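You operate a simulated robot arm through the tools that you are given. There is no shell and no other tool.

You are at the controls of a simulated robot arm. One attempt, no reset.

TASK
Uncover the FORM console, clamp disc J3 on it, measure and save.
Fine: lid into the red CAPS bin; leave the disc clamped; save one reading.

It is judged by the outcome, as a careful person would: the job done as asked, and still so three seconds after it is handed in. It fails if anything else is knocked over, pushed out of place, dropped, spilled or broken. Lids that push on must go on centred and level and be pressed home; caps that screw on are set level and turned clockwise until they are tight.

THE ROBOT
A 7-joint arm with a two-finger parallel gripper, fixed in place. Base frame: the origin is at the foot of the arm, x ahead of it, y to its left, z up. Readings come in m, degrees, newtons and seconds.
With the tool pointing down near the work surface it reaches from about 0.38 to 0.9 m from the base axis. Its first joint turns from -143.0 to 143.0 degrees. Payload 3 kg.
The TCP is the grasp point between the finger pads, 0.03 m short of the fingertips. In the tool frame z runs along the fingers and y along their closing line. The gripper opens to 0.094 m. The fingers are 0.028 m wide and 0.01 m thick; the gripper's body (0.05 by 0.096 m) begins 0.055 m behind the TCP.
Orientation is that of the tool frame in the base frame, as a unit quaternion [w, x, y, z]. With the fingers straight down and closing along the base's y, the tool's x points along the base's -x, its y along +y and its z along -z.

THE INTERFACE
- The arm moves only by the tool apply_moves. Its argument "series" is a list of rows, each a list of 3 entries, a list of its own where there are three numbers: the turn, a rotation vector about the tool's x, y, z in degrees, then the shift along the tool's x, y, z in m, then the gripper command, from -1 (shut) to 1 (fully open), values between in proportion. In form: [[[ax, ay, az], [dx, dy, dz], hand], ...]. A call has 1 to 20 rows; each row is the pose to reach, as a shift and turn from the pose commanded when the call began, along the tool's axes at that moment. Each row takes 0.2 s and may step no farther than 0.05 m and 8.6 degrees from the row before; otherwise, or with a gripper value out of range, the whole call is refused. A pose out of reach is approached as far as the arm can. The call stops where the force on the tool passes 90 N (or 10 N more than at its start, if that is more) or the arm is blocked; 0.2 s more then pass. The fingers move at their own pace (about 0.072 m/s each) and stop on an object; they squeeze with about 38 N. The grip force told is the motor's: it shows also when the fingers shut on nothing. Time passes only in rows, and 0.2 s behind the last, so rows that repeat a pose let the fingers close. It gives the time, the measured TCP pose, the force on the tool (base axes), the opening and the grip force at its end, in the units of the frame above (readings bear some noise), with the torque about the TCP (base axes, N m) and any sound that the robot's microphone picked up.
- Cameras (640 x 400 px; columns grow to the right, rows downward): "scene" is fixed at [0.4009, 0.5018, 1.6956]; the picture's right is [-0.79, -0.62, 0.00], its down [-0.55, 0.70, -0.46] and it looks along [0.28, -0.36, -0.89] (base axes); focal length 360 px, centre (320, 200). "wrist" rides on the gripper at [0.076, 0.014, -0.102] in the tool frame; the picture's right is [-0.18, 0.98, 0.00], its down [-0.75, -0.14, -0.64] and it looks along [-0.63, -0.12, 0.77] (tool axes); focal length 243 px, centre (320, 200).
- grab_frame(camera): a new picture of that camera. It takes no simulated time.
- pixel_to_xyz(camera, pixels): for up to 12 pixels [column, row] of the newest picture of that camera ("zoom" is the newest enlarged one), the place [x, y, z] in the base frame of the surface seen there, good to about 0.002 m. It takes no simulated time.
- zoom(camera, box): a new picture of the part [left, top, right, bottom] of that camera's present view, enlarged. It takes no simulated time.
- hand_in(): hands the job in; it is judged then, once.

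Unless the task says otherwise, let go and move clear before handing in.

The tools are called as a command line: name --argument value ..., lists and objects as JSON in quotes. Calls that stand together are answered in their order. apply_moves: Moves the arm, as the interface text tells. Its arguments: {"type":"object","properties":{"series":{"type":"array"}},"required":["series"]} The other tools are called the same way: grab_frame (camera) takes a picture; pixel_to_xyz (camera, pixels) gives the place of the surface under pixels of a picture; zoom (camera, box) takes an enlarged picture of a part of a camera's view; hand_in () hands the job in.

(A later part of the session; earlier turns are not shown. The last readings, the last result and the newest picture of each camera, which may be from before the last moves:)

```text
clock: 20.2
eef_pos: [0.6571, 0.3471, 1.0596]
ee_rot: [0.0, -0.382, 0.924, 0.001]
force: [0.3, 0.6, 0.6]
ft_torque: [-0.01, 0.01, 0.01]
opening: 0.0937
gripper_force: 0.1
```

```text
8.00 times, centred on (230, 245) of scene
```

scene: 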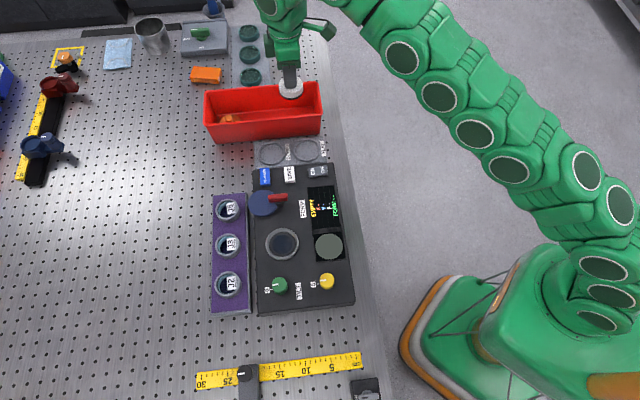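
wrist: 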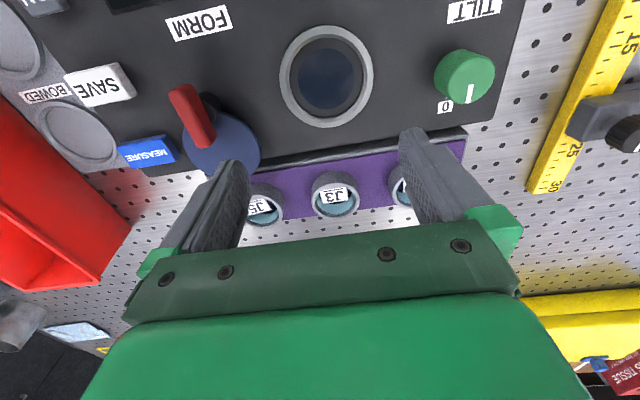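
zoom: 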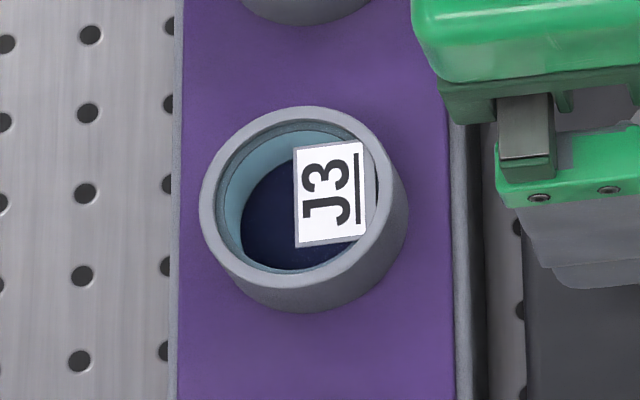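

pixel_to_xyz --camera "zoom" --pixels '[[206, 195], [388, 190], [298, 111], [298, 281], [230, 135], [365, 135], [232, 255], [370, 250], [403, 230], [300, 305], [185, 200], [455, 200]]'

zoom --camera "scene" --box '[255, 215, 310, 270]'

pixel_to_xyz --camera "zoom" --pixels '[[208, 205], [430, 205], [318, 103], [318, 313], [240, 130], [395, 130], [245, 285], [395, 285], [250, 212], [390, 212], [320, 149], [320, 279]]'

```text
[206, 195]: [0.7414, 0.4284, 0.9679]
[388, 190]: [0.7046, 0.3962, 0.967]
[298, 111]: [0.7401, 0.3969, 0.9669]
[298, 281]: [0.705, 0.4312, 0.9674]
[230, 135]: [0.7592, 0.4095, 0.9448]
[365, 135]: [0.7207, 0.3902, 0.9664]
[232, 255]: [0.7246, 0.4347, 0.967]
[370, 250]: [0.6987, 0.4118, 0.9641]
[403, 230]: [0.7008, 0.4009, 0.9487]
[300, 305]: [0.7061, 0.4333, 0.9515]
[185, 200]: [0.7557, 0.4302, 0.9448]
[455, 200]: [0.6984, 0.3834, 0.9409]
```

```text
7.27 times, centred on (282, 242) of scene
```

zoom: 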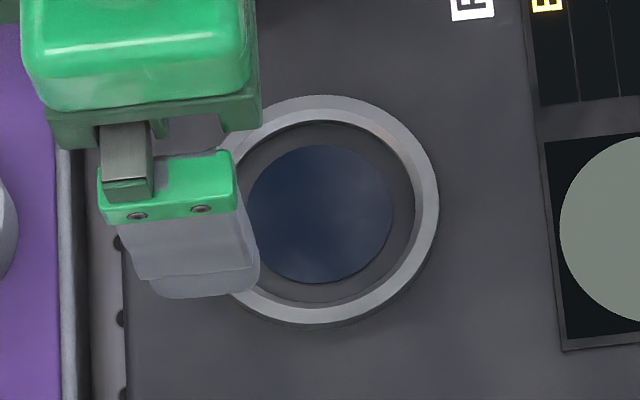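

```text
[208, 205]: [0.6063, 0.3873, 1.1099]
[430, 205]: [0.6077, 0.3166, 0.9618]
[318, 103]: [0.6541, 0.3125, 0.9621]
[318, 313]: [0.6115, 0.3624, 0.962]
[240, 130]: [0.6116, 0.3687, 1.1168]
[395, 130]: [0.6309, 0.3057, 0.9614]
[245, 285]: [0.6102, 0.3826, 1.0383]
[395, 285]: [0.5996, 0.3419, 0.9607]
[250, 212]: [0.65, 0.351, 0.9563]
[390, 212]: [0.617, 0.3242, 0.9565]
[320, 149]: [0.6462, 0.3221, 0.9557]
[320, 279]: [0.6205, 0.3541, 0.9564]
```

J3 centre is about (0.722,0.4127) with ~50 mm diameter; the port centre is (0.6333,0.3377) with ~53 mm recess. Before moving the disc I want the clamp geometry more precisely, so I'll measure the blue plate, post and lever from the scene.

zoom --camera "scene" --box '[245, 185, 305, 225]'

pixel_to_xyz --camera "zoom" --pixels '[[58, 185], [190, 52], [195, 308], [90, 100], [300, 85], [325, 250], [270, 110], [430, 95], [440, 125], [275, 140], [360, 180], [375, 212]]'

zoom --camera "wrist" --box '[140, 60, 290, 200]'

```text
10.00 times, centred on (275, 205) of scene
```

zoom: 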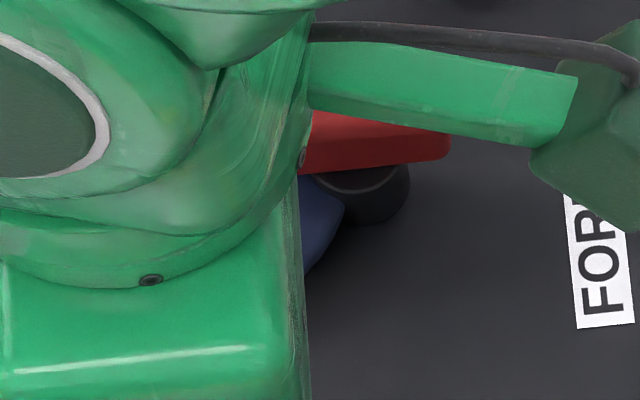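

```text
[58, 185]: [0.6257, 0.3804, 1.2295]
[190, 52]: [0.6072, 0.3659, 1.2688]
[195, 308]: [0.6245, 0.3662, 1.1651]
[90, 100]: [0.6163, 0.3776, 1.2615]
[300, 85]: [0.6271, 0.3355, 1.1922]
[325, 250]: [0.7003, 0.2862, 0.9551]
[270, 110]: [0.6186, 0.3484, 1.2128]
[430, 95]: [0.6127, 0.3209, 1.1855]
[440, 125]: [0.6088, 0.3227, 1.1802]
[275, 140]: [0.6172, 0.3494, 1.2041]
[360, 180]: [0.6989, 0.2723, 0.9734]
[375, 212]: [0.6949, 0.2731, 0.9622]
```

```text
2.86 times, centred on (215, 130) of wrist
```

zoom: 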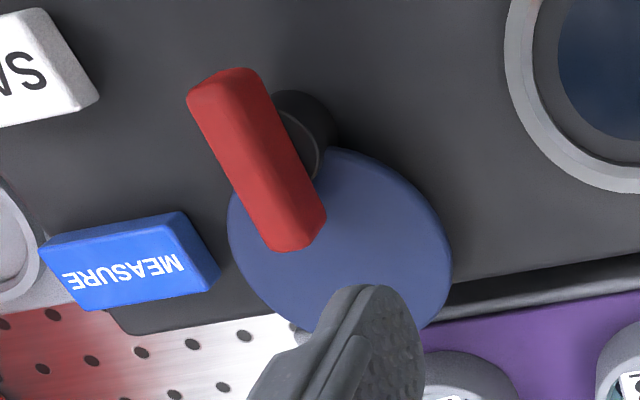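

The arm hides the clamp in the scene view, so I'll check it again later. Now I'll go above J3 with the fingers opened to about 64 mm.

apply_moves --series '[[[0, 0, 0], [-0.031, 0.0002, 0], 0.36], [[0, 0, 0], [-0.062, 0.0004, 0], 0.36], [[0, 0, 0], [-0.0923, 0.0005, 0.01], 0.36], [[0, 0, 0], [-0.0923, 0.0005, 0.03], 0.36], [[0, 0, 0], [-0.0923, 0.0005, 0.03], 0.36]]'

grab_frame --camera "wrist"

zoom --camera "wrist" --box '[240, 100, 400, 250]'

```text
clock: 21.4
eef_pos: [0.7234, 0.4121, 1.029]
ee_rot: [-0.001, -0.382, 0.924, 0.0]
force: [0.2, 0.0, -0.5]
ft_torque: [0.03, 0.01, 0.0]
opening: 0.0638
gripper_force: 0.0
```

```text
taken
```

wrist: 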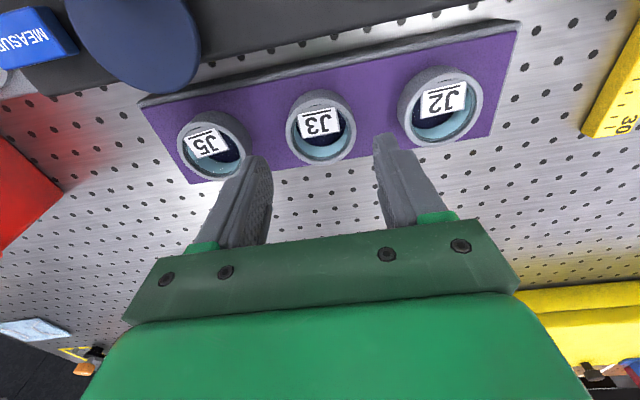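

```text
2.67 times, centred on (320, 175) of wrist
```

zoom: 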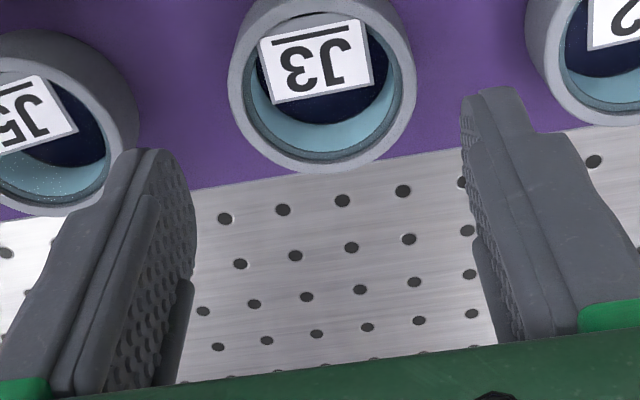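

The disc rim centre projects at about (321,136), just where a target directly under the TCP should be, so alignment is good. I'll descend to z≈0.985, which keeps the tips high enough to clear the port ring later, then close.

apply_moves --series '[[[0, 0, 0], [0, 0, 0.02], 0.36], [[0, 0, 0], [0, 0, 0.035], 0.36], [[0, 0, 0], [0, 0, 0.0445], 0.36], [[0, 0, 0], [0, 0, 0.0445], 0.36], [[0, 0, 0], [0, 0, 0.0445], 0.15], [[0, 0, 0], [0, 0, 0.0445], 0.1]]'

grab_frame --camera "wrist"

zoom --camera "wrist" --box '[240, 100, 400, 250]'

```text
clock: 22.8
eef_pos: [0.7224, 0.4128, 0.9865]
ee_rot: [0.0, -0.384, 0.923, 0.0]
force: [-0.2, 0.0, 0.5]
ft_torque: [0.02, 0.01, -0.03]
opening: 0.0518
gripper_force: 0.3
```

```text
taken
```

wrist: 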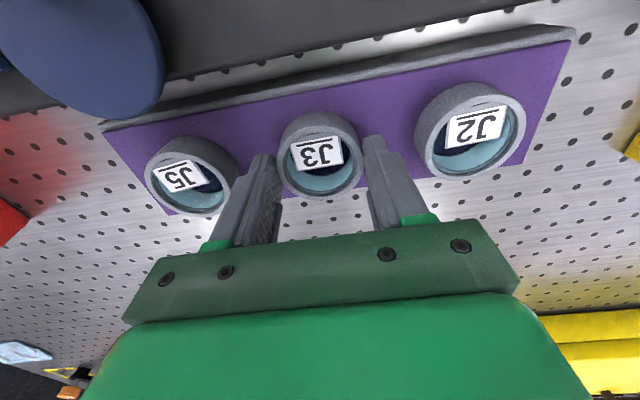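

```text
2.67 times, centred on (320, 175) of wrist
```

zoom: 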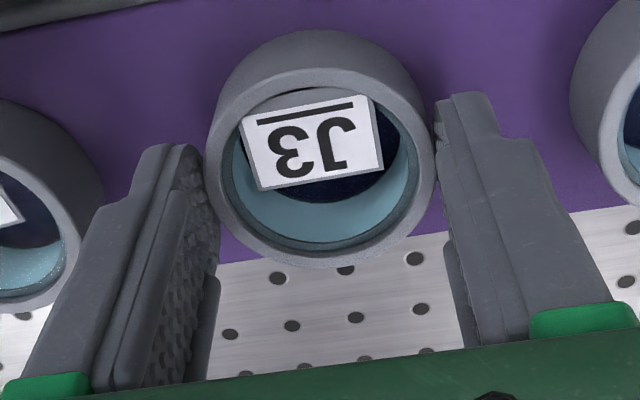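

The fingers sit symmetrically at 52 mm with no contact yet. I'll close fully and lift a little to test.

apply_moves --series '[[[0, 0, 0], [0, 0, 0], -1], [[0, 0, 0], [0, 0, 0], -1], [[0, 0, 0], [0, 0, 0], -1], [[0, 0, 0], [0, 0, -0.005], -1], [[0, 0, 0], [0, 0, -0.015], -1], [[0, 0, 0], [0, 0, -0.025], -1], [[0, 0, 0], [0, 0, -0.025], -1]]'

grab_frame --camera "wrist"

grab_frame --camera "scene"

```text
clock: 24.4
eef_pos: [0.7222, 0.413, 1.011]
ee_rot: [0.001, -0.383, 0.924, 0.0]
force: [-0.2, 0.7, -1.0]
ft_torque: [-0.03, 0.07, 0.01]
opening: 0.0507
gripper_force: 38.2
```

```text
taken
```

wrist: 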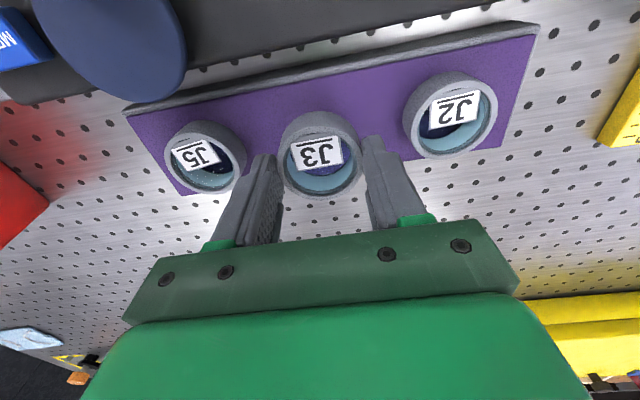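

```text
taken
```

scene: 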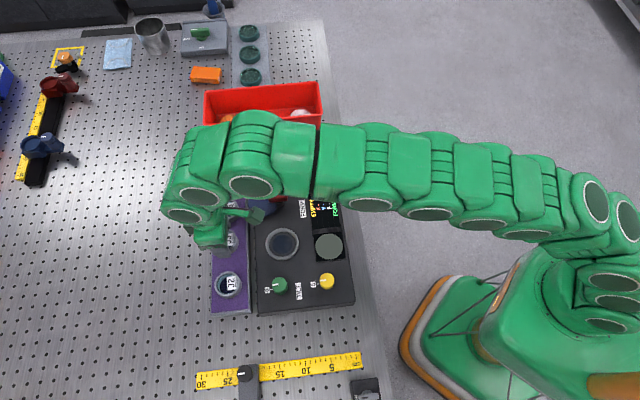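

J3 is held at 50.7 mm and lifts with the gripper. I'll raise it to z≈1.06 and check how it hangs.

apply_moves --series '[[[0, 0, 0], [0, 0, -0.02], -1], [[0, 0, 0], [0, 0, -0.045], -1], [[0, 0, 0], [0, 0, -0.06], -1], [[0, 0, 0], [0, 0, -0.06], -1]]'

grab_frame --camera "wrist"

zoom --camera "wrist" --box '[240, 100, 400, 250]'

zoom --camera "scene" --box '[150, 190, 270, 290]'

```text
clock: 25.4
eef_pos: [0.7235, 0.4121, 1.0711]
ee_rot: [0.0, -0.383, 0.924, 0.0]
force: [-0.2, 1.1, -0.8]
ft_torque: [0.0, 0.01, 0.05]
opening: 0.0508
gripper_force: 38.0
```

```text
taken
```

wrist: 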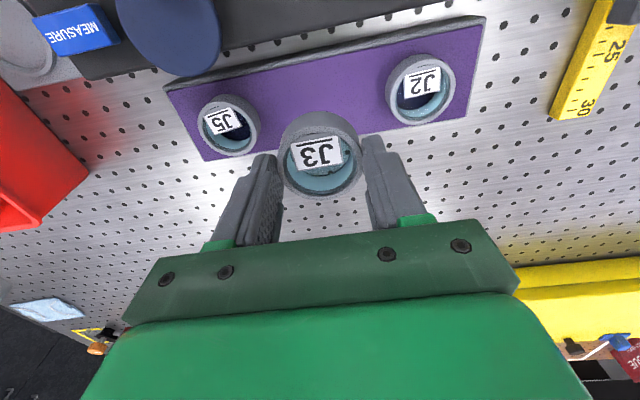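

```text
2.67 times, centred on (320, 175) of wrist
```

zoom: 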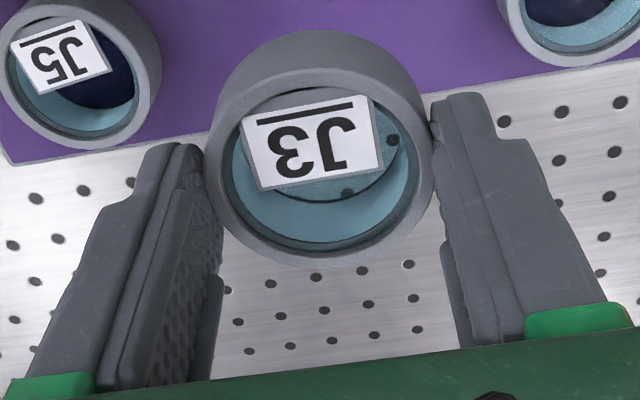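

```text
4.00 times, centred on (210, 240) of scene
```

zoom: 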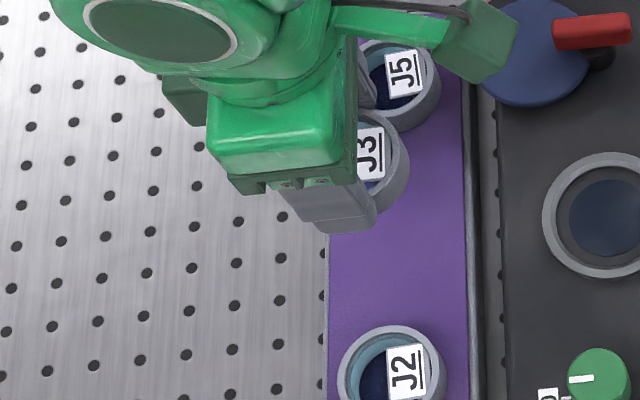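

The optic is transparent and hangs level. I'll measure the rim relative to the TCP to place it precisely.

zoom --camera "wrist" --box '[240, 100, 400, 250]'

pixel_to_xyz --camera "zoom" --pixels '[[325, 70], [280, 75], [370, 78], [325, 258], [280, 248], [370, 248], [215, 165], [425, 165], [325, 45], [240, 80], [400, 80], [350, 255]]'

```text
2.67 times, centred on (320, 175) of wrist
```

zoom: 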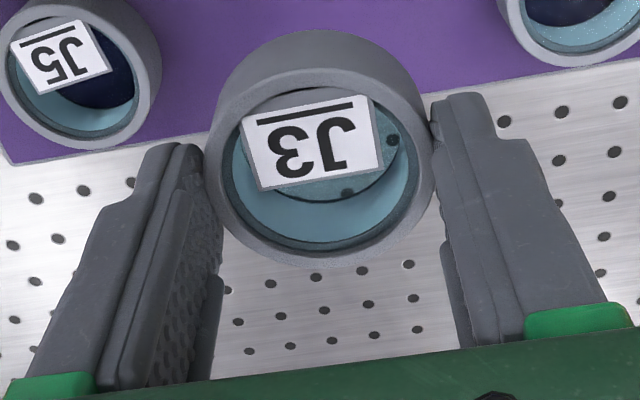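

```text
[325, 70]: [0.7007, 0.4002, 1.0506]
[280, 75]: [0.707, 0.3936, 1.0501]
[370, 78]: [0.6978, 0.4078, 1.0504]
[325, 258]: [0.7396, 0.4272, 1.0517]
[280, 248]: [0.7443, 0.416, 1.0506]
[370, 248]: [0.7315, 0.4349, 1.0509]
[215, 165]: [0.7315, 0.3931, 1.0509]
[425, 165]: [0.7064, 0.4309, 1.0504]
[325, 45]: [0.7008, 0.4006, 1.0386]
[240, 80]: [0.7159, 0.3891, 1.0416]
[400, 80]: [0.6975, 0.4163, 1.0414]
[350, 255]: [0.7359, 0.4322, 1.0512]
```

The disc's centre is within ~2 mm of the TCP. I'll carry it over the port at (0.634,0.3384), keeping it about 2 cm above the ring.

apply_moves --series '[[[0, 0, 0], [0.0288, 0.0026, 0], -1], [[0, 0, 0], [0.0577, 0.0052, 0], -1], [[0, 0, 0], [0.0865, 0.0077, 0], -1], [[0, 0, 0], [0.1154, 0.0103, 0.01], -1], [[0, 0, 0], [0.1154, 0.0103, 0.03], -1], [[0, 0, 0], [0.1154, 0.0103, 0.045], -1], [[0, 0, 0], [0.1154, 0.0103, 0.045], -1]]'

grab_frame --camera "wrist"

zoom --camera "wrist" --box '[240, 100, 400, 250]'

zoom --camera "scene" --box '[230, 190, 330, 290]'

```text
clock: 27.0
eef_pos: [0.6339, 0.3385, 1.0248]
ee_rot: [0.0, -0.383, 0.924, 0.001]
force: [-0.9, 0.1, -0.2]
ft_torque: [-0.04, 0.0, 0.01]
opening: 0.0505
gripper_force: 38.5
```

```text
taken
```

wrist: 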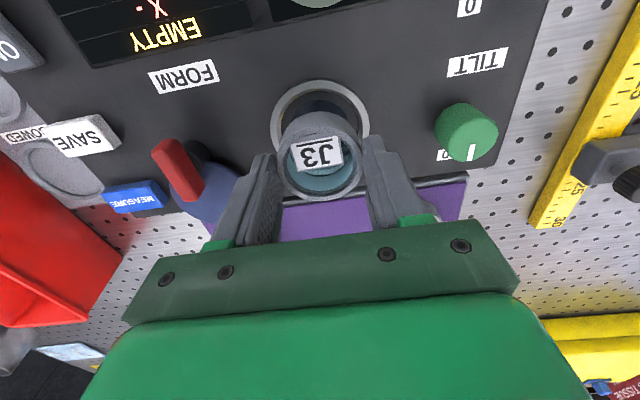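

```text
2.67 times, centred on (320, 175) of wrist
```

zoom: 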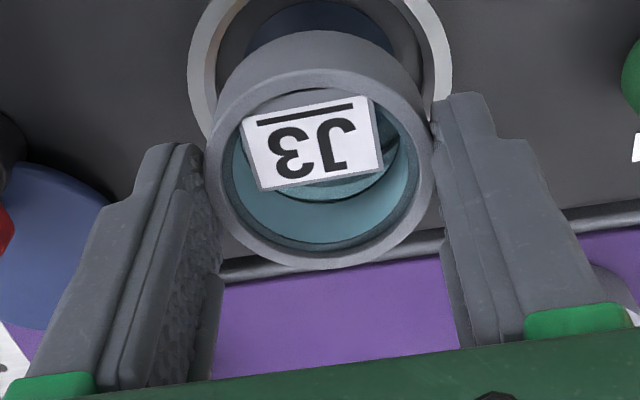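

```text
4.00 times, centred on (280, 240) of scene
```

zoom: 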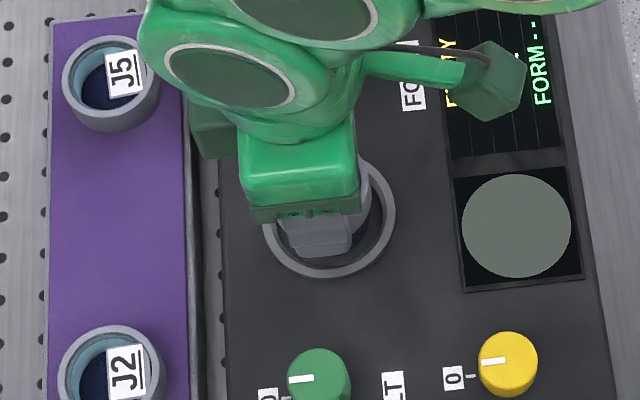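

Laterally the ring and disc are both centred on column 320. I'll query the visible ring arc and disc rim in the same wrist picture to check the other direction.

pixel_to_xyz --camera "wrist" --pixels '[[320, 83], [300, 87], [340, 87], [285, 97], [357, 97], [276, 112], [366, 115], [274, 125], [368, 125], [278, 137], [320, 126], [320, 196]]'

zoom --camera "wrist" --box '[260, 65, 380, 155]'

```text
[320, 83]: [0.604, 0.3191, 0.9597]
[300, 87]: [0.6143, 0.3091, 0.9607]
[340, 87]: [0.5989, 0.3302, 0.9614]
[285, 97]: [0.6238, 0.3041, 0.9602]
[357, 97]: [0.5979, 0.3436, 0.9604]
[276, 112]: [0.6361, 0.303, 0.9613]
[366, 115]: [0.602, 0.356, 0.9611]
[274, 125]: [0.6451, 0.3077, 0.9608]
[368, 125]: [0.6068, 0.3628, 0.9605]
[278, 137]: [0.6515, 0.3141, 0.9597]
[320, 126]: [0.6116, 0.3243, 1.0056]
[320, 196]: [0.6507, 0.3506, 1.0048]
```

```text
4.44 times, centred on (320, 110) of wrist
```

zoom: 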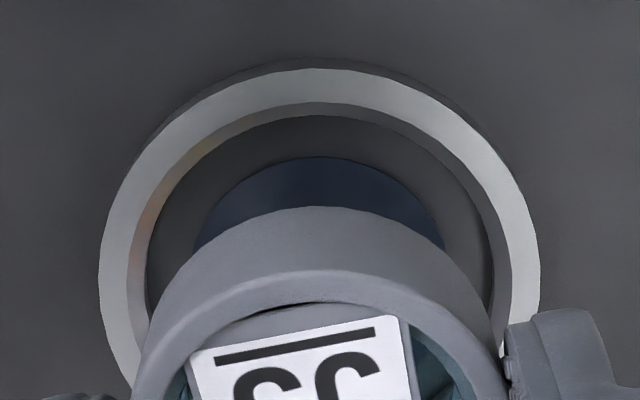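

Disc and port centres agree to about 1 mm in the wrist picture. I'll lower slowly, 3 mm then 2 mm steps, watching for contact at the seat (expected TCP z≈0.995).

apply_moves --series '[[[0, 0, 0], [0, 0, 0.008], -1], [[0, 0, 0], [0, 0, 0.015], -1], [[0, 0, 0], [0, 0, 0.019], -1], [[0, 0, 0], [0, 0, 0.019], -1]]'

zoom --camera "wrist" --box '[240, 100, 400, 250]'

```text
clock: 28.0
eef_pos: [0.6336, 0.3367, 1.0068]
ee_rot: [0.0, -0.384, 0.923, 0.0]
force: [0.1, 0.8, -0.6]
ft_torque: [0.01, -0.03, -0.03]
opening: 0.0506
gripper_force: 37.0
```

```text
2.67 times, centred on (320, 175) of wrist
```

zoom: 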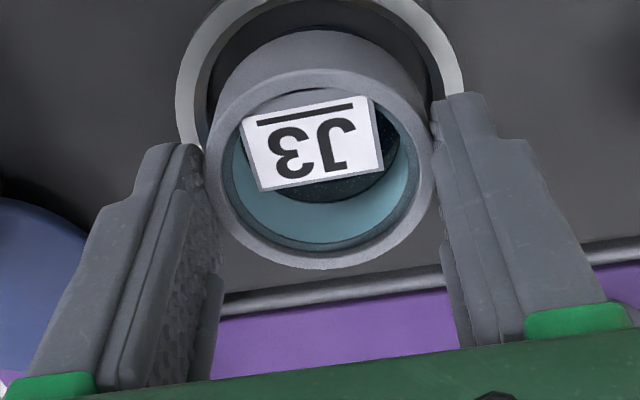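

apply_moves --series '[[[0, 0, 0], [0, 0, 0.002], -1], [[0, 0, 0], [0, 0, 0.004], -1], [[0, 0, 0], [0, 0, 0.006], -1], [[0, 0, 0], [0, 0, 0.006], -1]]'

zoom --camera "wrist" --box '[240, 100, 400, 250]'

```text
clock: 29.0
eef_pos: [0.6337, 0.3368, 1.0006]
ee_rot: [0.001, -0.384, 0.923, 0.001]
force: [0.8, -0.4, -0.7]
ft_torque: [0.0, -0.01, 0.01]
opening: 0.0507
gripper_force: 37.6
```

```text
2.67 times, centred on (320, 175) of wrist
```

zoom: 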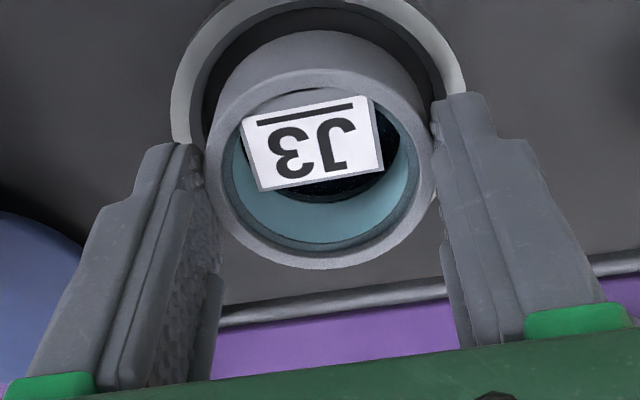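

Still no contact at TCP z≈1.000. Continuing down in 2 mm steps to about 0.994.

apply_moves --series '[[[0, 0, 0], [0, 0, 0.002], -1], [[0, 0, 0], [0, 0, 0.004], -1], [[0, 0, 0], [0, 0, 0.004], -1]]'

zoom --camera "wrist" --box '[240, 90, 400, 240]'

```text
clock: 29.8
eef_pos: [0.6339, 0.3374, 0.9973]
ee_rot: [0.001, -0.383, 0.924, 0.0]
force: [0.6, 0.2, 1.7]
ft_torque: [-0.06, -0.01, 0.0]
opening: 0.0506
gripper_force: 37.5
```

```text
2.67 times, centred on (320, 165) of wrist
```

zoom: 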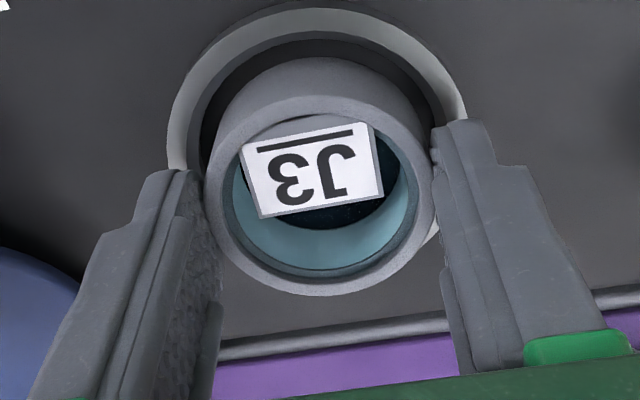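

Force just started to rise (1.7 N). Before seating, I'll recheck concentricity by querying ring and disc rim points in this picture.

pixel_to_xyz --camera "zoom" --pixels '[[320, 12], [320, 38], [260, 22], [390, 22], [210, 60], [430, 60], [180, 110], [458, 100], [175, 150], [320, 105], [320, 288], [320, 75]]'

pixel_to_xyz --camera "zoom" --pixels '[[320, 48], [320, 56], [320, 64], [320, 92], [270, 105], [380, 110], [250, 260], [390, 265], [215, 190], [425, 190], [290, 283], [350, 285]]'

```text
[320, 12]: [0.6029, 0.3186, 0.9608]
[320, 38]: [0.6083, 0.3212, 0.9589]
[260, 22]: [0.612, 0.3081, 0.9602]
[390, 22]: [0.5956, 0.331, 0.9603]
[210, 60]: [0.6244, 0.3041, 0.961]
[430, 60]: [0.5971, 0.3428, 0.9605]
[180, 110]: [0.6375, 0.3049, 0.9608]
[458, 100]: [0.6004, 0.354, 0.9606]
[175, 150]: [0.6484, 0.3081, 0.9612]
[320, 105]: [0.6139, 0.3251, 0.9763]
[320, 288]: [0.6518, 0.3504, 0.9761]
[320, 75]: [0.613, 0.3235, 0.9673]
```

```text
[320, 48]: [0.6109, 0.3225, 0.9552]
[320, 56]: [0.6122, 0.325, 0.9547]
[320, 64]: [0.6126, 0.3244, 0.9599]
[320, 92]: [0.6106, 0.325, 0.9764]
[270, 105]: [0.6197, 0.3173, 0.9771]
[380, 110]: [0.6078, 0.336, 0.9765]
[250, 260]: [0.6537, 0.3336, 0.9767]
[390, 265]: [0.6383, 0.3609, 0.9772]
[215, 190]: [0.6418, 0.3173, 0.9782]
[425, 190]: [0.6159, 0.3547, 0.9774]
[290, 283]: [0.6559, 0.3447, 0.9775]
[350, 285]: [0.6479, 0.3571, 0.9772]
```

The disc bottom is ~1 mm above the seat and about 1 mm too far from the camera relative to the ring. I'll shift 1 mm along tool +x and lower until the seat is felt.

apply_moves --series '[[[0, 0, 0], [0.001, 0, -0.0005], -1], [[0, 0, 0], [0.001, 0, 0.0005], -1], [[0, 0, 0], [0.001, 0, 0.0015], -1], [[0, 0, 0], [0.001, 0, 0.0015], -1]]'

zoom --camera "wrist" --box '[240, 90, 400, 240]'

zoom --camera "scene" --box '[250, 160, 360, 290]'

```text
clock: 30.8
eef_pos: [0.6341, 0.3371, 0.9958]
ee_rot: [0.001, -0.384, 0.923, -0.001]
force: [-2.8, -5.0, 30.5]
ft_torque: [-0.19, 0.32, 0.0]
opening: 0.0506
gripper_force: 38.0
```

```text
2.67 times, centred on (320, 165) of wrist
```

zoom: 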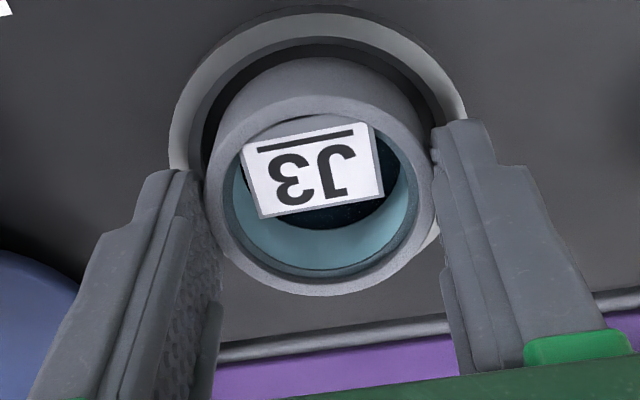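

```text
3.08 times, centred on (305, 225) of scene
```

zoom: 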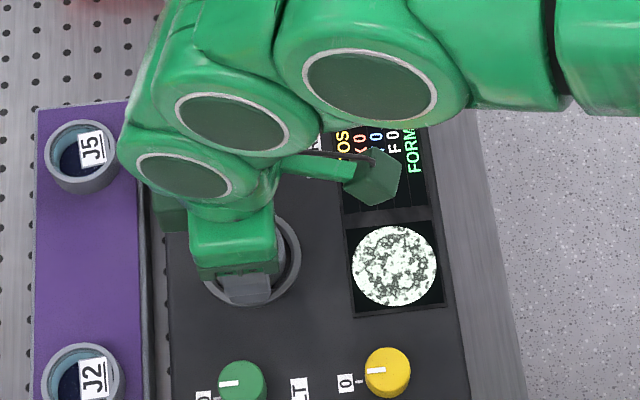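

The seat is felt (30 N) and the display now shows a text ending in "OS…" with X 0, Y 0, F 0 and a speckled fringe circle, so the disc is detected. I'll ease up 1 mm, open the fingers and rise clear.

apply_moves --series '[[[0, 0, 0], [0, 0, -0.001], -1], [[0, 0, 0], [0, 0, -0.001], 0.15], [[0, 0, 0], [0, 0, -0.001], 0.3], [[0, 0, 0], [0, 0, -0.001], 0.36], [[0, 0, 0], [0, 0, -0.02], 0.36], [[0, 0, 0], [0, 0, -0.045], 0.36], [[0, 0, 0], [0, 0, -0.07], 0.36], [[0, 0, 0], [0, 0, -0.07], 0.36]]'

grab_frame --camera "wrist"

zoom --camera "wrist" --box '[60, 0, 380, 200]'

zoom --camera "scene" --box '[250, 160, 360, 290]'

```text
clock: 32.6
eef_pos: [0.6326, 0.3375, 1.0656]
ee_rot: [0.0, -0.384, 0.923, 0.0]
force: [0.2, 0.0, 0.1]
ft_torque: [0.0, 0.03, -0.04]
opening: 0.0636
gripper_force: 0.1
```

```text
taken
```

wrist: 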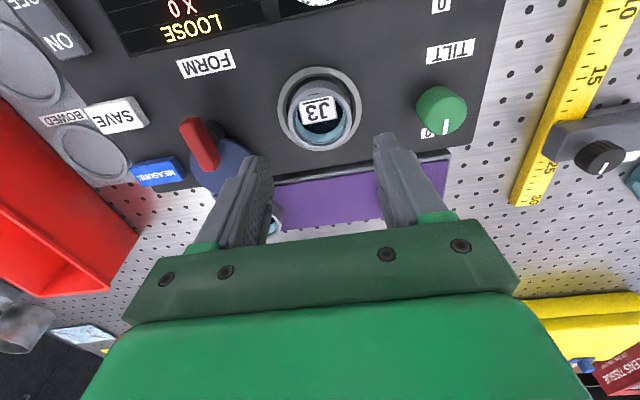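

```text
2.00 times, centred on (220, 100) of wrist
```

zoom: 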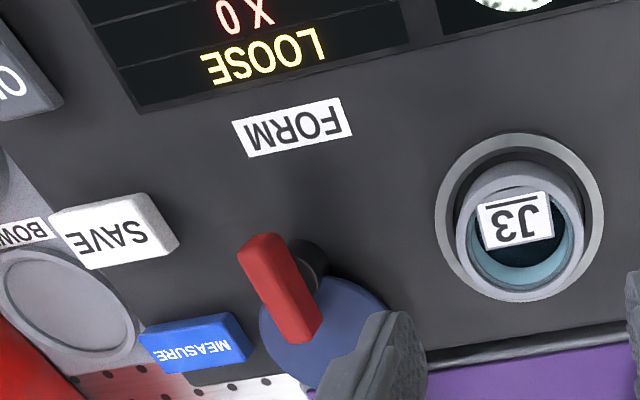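

```text
3.08 times, centred on (305, 225) of scene
```

zoom: 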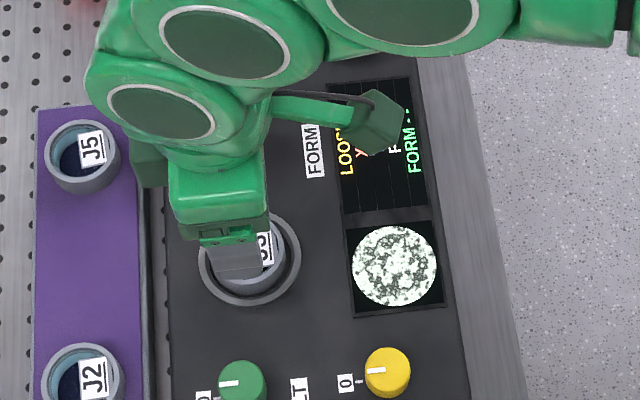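

The display now says LOOSE, so clamping is the next step. I'll back off to see the disc and clamp from the scene camera and measure the clamp.

apply_moves --series '[[[0, 0, 0], [0.0, 0, -0.03], 0.36], [[0, 0, 0], [0.04, 0, -0.05], 0.36], [[0, 0, 0], [0.08, 0, -0.05], 0.36], [[0, 0, 0], [0.12, 0, -0.05], 0.36], [[0, 0, 0], [0.16, 0, -0.05], 0.36], [[0, 0, 0], [0.16, 0, -0.05], 0.36]]'

grab_frame --camera "wrist"

grab_frame --camera "scene"

zoom --camera "scene" --box '[240, 180, 310, 265]'

zoom --camera "wrist" --box '[200, 60, 420, 240]'

```text
clock: 34.0
eef_pos: [0.5203, 0.222, 1.1155]
ee_rot: [0.001, -0.383, 0.924, 0.0]
force: [0.6, 0.5, 0.5]
ft_torque: [0.01, 0.01, 0.0]
opening: 0.0639
gripper_force: 0.0
```

```text
taken
```

wrist: 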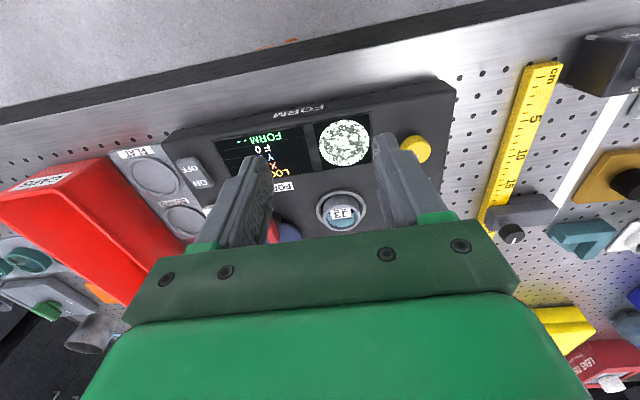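

```text
taken
```

scene: 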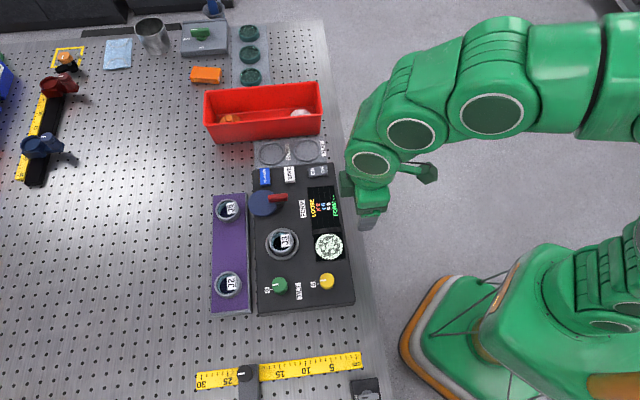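

```text
4.71 times, centred on (275, 222) of scene
```

zoom: 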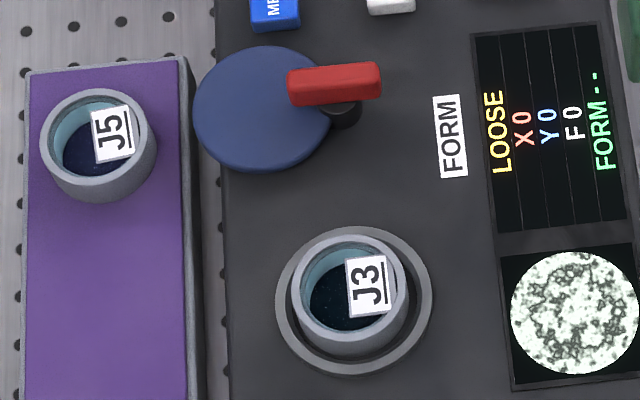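

```text
2.22 times, centred on (310, 150) of wrist
```

zoom: 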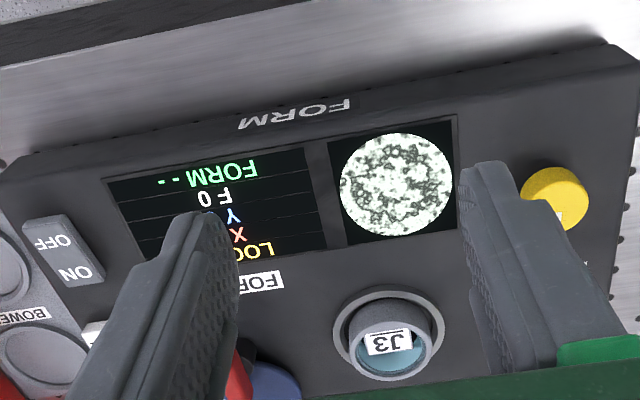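

LOOSE, X 0, Y 0, F 0 are shown; the disc sits inside the ring. Now I'll measure the clamp plate and lever from the unobstructed scene zoom.

zoom --camera "scene" --box '[245, 185, 305, 225]'

pixel_to_xyz --camera "zoom" --pixels '[[56, 185], [190, 52], [195, 312], [90, 95], [300, 80], [325, 250], [100, 280], [270, 112], [430, 95], [440, 120], [275, 130], [348, 110]]'

pixel_to_xyz --camera "zoom" --pixels '[[345, 185], [360, 180], [375, 175], [395, 185], [365, 200], [375, 215], [350, 215], [400, 200], [330, 180], [440, 150], [350, 160], [270, 165]]'

```text
10.00 times, centred on (275, 205) of scene
```

zoom: 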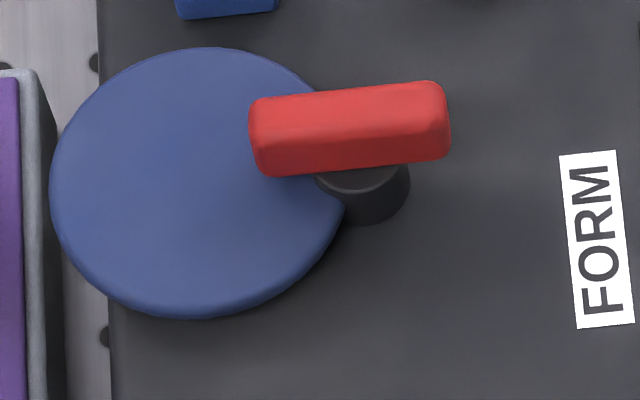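

```text
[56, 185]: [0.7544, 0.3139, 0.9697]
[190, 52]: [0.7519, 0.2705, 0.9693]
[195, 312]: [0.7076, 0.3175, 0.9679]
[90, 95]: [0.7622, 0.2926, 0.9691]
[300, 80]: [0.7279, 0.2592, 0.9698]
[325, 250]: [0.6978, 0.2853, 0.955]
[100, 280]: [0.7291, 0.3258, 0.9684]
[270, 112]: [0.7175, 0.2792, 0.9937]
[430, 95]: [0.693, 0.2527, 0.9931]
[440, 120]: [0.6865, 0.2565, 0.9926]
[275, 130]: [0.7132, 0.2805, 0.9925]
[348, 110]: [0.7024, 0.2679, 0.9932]
```

```text
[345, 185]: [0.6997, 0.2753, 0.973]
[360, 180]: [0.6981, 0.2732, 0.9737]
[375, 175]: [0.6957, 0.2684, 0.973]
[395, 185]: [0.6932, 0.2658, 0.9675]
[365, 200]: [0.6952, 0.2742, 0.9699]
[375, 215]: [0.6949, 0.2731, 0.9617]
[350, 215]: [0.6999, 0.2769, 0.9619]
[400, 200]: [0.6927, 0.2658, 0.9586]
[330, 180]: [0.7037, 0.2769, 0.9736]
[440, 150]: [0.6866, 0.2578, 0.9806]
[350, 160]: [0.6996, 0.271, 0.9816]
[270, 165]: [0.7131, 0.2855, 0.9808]
```

The post axis is about (0.7025,0.268) with the plate 37 mm off-centre at ~42°, and the port lies at ~135° from it, so a 90° counter-clockwise swing brings the plate to the disc. I'll go above the lever and first test in free air that the tool can turn that far.

apply_moves --series '[[[0, 0, 0], [-0.032, -0.0196, 0.0], 0], [[0, 0, 0], [-0.064, -0.0393, 0.01], -0.2], [[0, 0, 0], [-0.096, -0.0589, 0.02], -0.2], [[0, 0, 0], [-0.128, -0.0786, 0.035], -0.2], [[0, 0, 0], [-0.1596, -0.0982, 0.045], -0.2], [[0, 0, 0], [-0.1596, -0.0982, 0.045], -0.2]]'

grab_frame --camera "wrist"

apply_moves --series '[[[0, 0, -8], [0, 0, 0], -0.2], [[0, 0, -16], [0, 0, 0], -0.2], [[0, 0, -24], [0, 0, 0], -0.2], [[0, 0, -32], [0, 0, 0], -0.2], [[0, 0, -40], [0, 0, 0], -0.2], [[0, 0, -48], [0, 0, 0], -0.2], [[0, 0, -56], [0, 0, 0], -0.2], [[0, 0, -64], [0, 0, 0], -0.2], [[0, 0, -72], [0, 0, 0], -0.2], [[0, 0, -80], [0, 0, 0], -0.2], [[0, 0, -88], [0, 0, 0], -0.2], [[0, 0, -95], [0, 0, 0], -0.2], [[0, 0, -95], [0, 0, 0], -0.2]]'

grab_frame --camera "wrist"

grab_frame --camera "scene"

```text
clock: 35.4
eef_pos: [0.7035, 0.2688, 1.0692]
ee_rot: [0.0, -0.383, 0.924, -0.001]
force: [-0.3, 0.2, 0.0]
ft_torque: [-0.01, 0.01, -0.01]
opening: 0.0374
gripper_force: 0.1
```

```text
taken
```

wrist: 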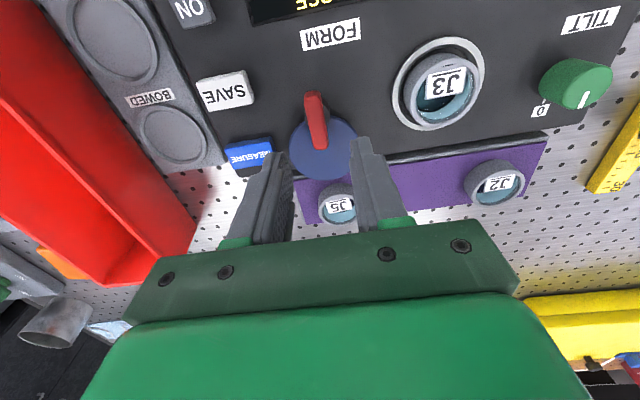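

```text
clock: 38.2
eef_pos: [0.7025, 0.2669, 1.0689]
ee_rot: [0.0, 0.94, -0.341, 0.0]
force: [-0.1, -0.4, 0.8]
ft_torque: [0.02, -0.01, 0.03]
opening: 0.0376
gripper_force: 0.2
```

```text
taken
```

wrist: 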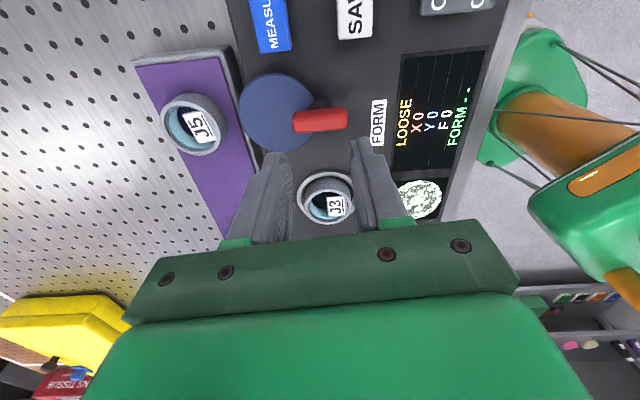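

```text
taken
```

scene: 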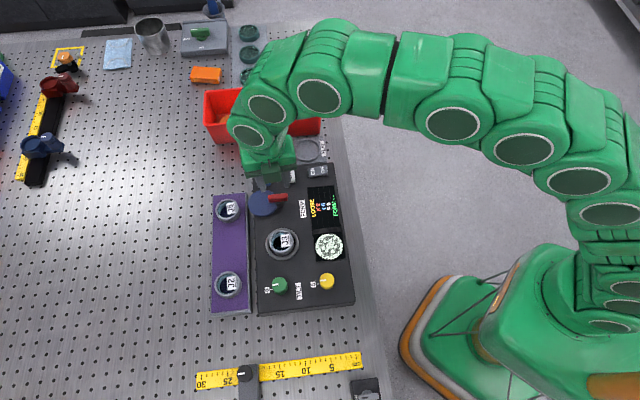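

The tool can turn to ψ=140° here, and the display is readable upright from this side. I'll use this view to refine the lever's centre and the plate.

zoom --camera "wrist" --box '[230, 60, 390, 160]'

pixel_to_xyz --camera "zoom" --pixels '[[260, 208], [460, 205], [260, 235], [460, 230], [360, 222], [45, 190], [190, 60], [210, 350], [310, 330], [90, 300], [340, 175], [365, 180]]'

```text
4.00 times, centred on (310, 110) of wrist
```

zoom: 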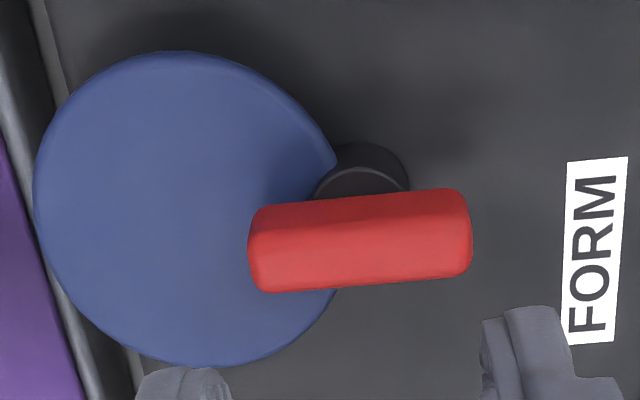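

```text
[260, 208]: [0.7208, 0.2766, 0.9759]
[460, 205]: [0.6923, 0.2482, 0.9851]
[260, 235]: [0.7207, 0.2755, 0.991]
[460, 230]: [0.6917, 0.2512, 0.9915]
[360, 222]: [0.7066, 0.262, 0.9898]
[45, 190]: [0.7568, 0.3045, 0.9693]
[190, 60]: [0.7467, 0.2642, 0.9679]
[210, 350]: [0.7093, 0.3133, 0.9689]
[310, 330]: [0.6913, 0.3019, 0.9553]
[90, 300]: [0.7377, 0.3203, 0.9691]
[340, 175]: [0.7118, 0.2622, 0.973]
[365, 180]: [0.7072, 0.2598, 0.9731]
```

pixel_to_xyz --camera "zoom" --pixels '[[258, 250], [466, 245], [360, 240], [360, 280], [360, 260], [270, 285], [462, 265], [345, 155], [400, 165], [375, 150], [200, 360], [38, 230]]'

```text
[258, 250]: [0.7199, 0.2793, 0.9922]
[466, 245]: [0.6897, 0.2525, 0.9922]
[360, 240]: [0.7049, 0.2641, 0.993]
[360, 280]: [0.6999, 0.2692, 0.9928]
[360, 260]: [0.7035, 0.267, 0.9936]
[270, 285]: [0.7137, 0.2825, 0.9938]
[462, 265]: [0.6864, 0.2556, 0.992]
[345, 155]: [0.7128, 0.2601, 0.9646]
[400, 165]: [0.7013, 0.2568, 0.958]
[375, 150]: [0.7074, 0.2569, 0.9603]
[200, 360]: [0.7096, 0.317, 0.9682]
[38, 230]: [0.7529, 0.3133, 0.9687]
```

Lever centre refined to about (0.7027,0.267), direction ~43.5°, width ~11 mm, top at 0.993. I'll turn back to line up with it and then descend with the tips just above the post top.

apply_moves --series '[[[0, 0, 8], [0, 0, 0], -0.2], [[0, 0, 16], [0, 0, 0], -0.2], [[0, 0, 24], [0, 0, 0], -0.2], [[0, 0, 32], [0, 0, 0], -0.2], [[0, 0, 40], [0, 0, 0], -0.2], [[0, 0, 48], [0, 0, 0], -0.2], [[0, 0, 56], [0, 0, 0], -0.2], [[0, 0, 64], [0, 0, 0], -0.2], [[0, 0, 72], [0, 0, 0], -0.2], [[0, 0, 80], [0, 0, 0], -0.2], [[0, 0, 88], [0.0006, 0.0008, 0], -0.2], [[0, 0, 96], [0.0006, 0.0008, 0.01], -0.2], [[0, 0, 96], [0.0006, 0.0008, 0.03], -0.2], [[0, 0, 96], [0.0006, 0.0008, 0.045], -0.2], [[0, 0, 96], [0.0006, 0.0008, 0.055], -0.2], [[0, 0, 96], [0.0006, 0.0008, 0.055], -0.2]]'

grab_frame --camera "wrist"

zoom --camera "wrist" --box '[240, 110, 400, 250]'

```text
clock: 41.6
eef_pos: [0.7025, 0.2663, 1.0155]
ee_rot: [0.0, -0.374, 0.927, -0.001]
force: [0.1, -0.3, -0.7]
ft_torque: [0.02, 0.02, 0.0]
opening: 0.0376
gripper_force: 0.0
```

```text
taken
```

wrist: 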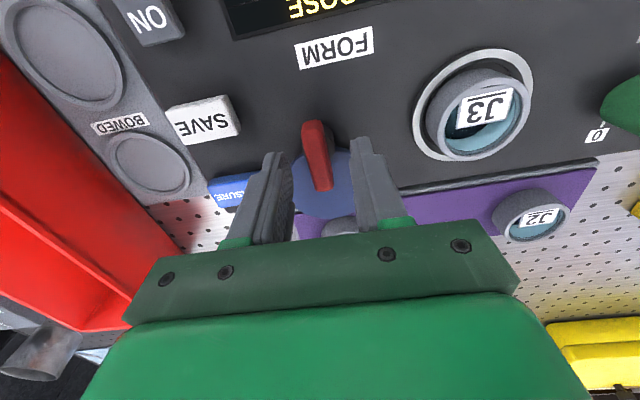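

```text
2.86 times, centred on (320, 180) of wrist
```

zoom: 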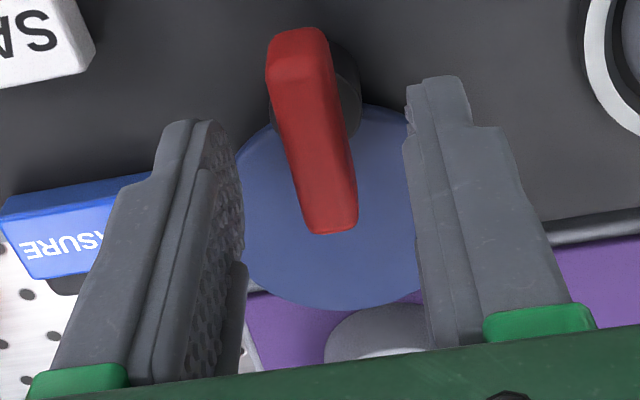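

The lever lies between the fingers. I'll lower 8 mm and close on it, watching side forces.

apply_moves --series '[[[0, 0, 0], [0, 0, 0.004], -0.2], [[0, 0, 0], [0, 0, 0.008], -0.2], [[0, 0, 0], [0, 0, 0.008], -0.5], [[0, 0, 0], [0, 0, 0.008], -1], [[0, 0, 0], [0, 0, 0.008], -1]]'

zoom --camera "wrist" --box '[240, 110, 400, 250]'

```text
clock: 42.8
eef_pos: [0.7023, 0.2652, 1.0071]
ee_rot: [0.001, -0.375, 0.927, -0.001]
force: [12.6, -10.9, -1.9]
ft_torque: [-0.04, -0.41, 1.19]
opening: 0.0131
gripper_force: 45.2
```

```text
2.86 times, centred on (320, 180) of wrist
```

zoom: 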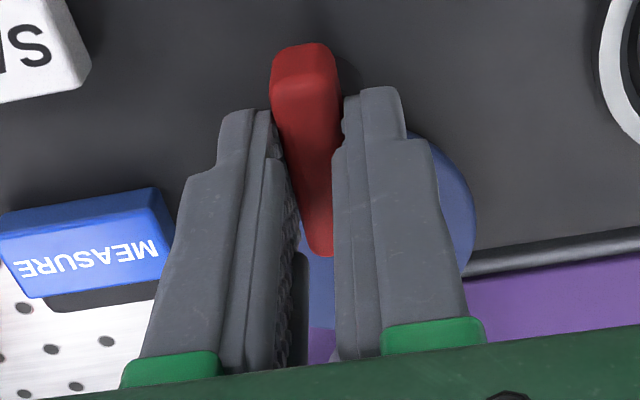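

Gripped at 13 mm; a 17 N side force and 1.2 N·m twist show the lever's axis is slightly toward tool −y and its angle slightly more counter-clockwise. I'll trim the pose to relieve this.

apply_moves --series '[[[0, 0, -1], [0, -0.001, 0], -1], [[0, 0, -1.5], [0, -0.001, 0], -1], [[0, 0, -1.5], [0, -0.001, 0], -1]]'

```text
clock: 43.6
eef_pos: [0.7032, 0.2644, 1.0073]
ee_rot: [-0.001, -0.388, 0.922, 0.0]
force: [-1.2, -10.5, 7.1]
ft_torque: [-0.37, 0.25, -0.01]
opening: 0.0128
gripper_force: 44.5
```

The twist is gone; a ~10 N pull toward −y remains. I'll follow it by 1.8 mm, then start turning counter-clockwise by 12° to feel the lever.

apply_moves --series '[[[0, 0, 0], [0.0013, -0.0013, 0], -1], [[0, 0, 0], [0.0013, -0.0013, 0], -1]]'

apply_moves --series '[[[0, 0, -3], [0, 0, 0], -1], [[0, 0, -6], [0, 0, 0], -1], [[0, 0, -9], [0, 0, 0], -1], [[0, 0, -12], [0, 0, 0], -1], [[0, 0, -12], [0, 0, 0], -1]]'

grab_frame --camera "wrist"

zoom --camera "scene" --box '[240, 180, 360, 265]'

```text
clock: 44.2
eef_pos: [0.702, 0.2646, 1.0067]
ee_rot: [0.001, -0.387, 0.922, 0.0]
force: [-3.1, 15.1, 9.3]
ft_torque: [0.14, 0.2, 0.01]
opening: 0.0127
gripper_force: 45.1
```

```text
clock: 45.4
eef_pos: [0.7016, 0.264, 1.0071]
ee_rot: [0.001, -0.482, 0.876, 0.001]
force: [5.9, 36.8, 13.5]
ft_torque: [1.46, -0.44, 0.0]
opening: 0.0129
gripper_force: 45.0
```

```text
taken
```

wrist: 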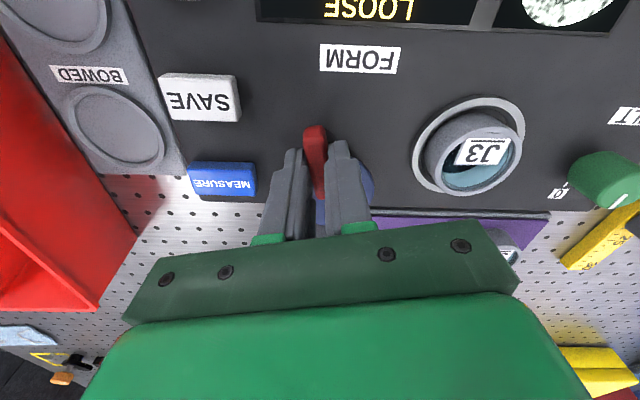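

```text
4.71 times, centred on (300, 222) of scene
```

zoom: 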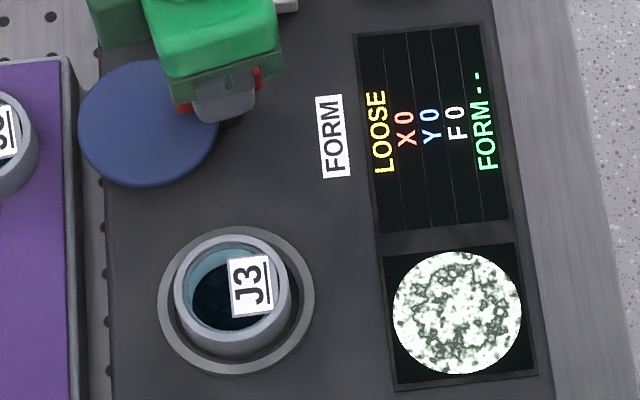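

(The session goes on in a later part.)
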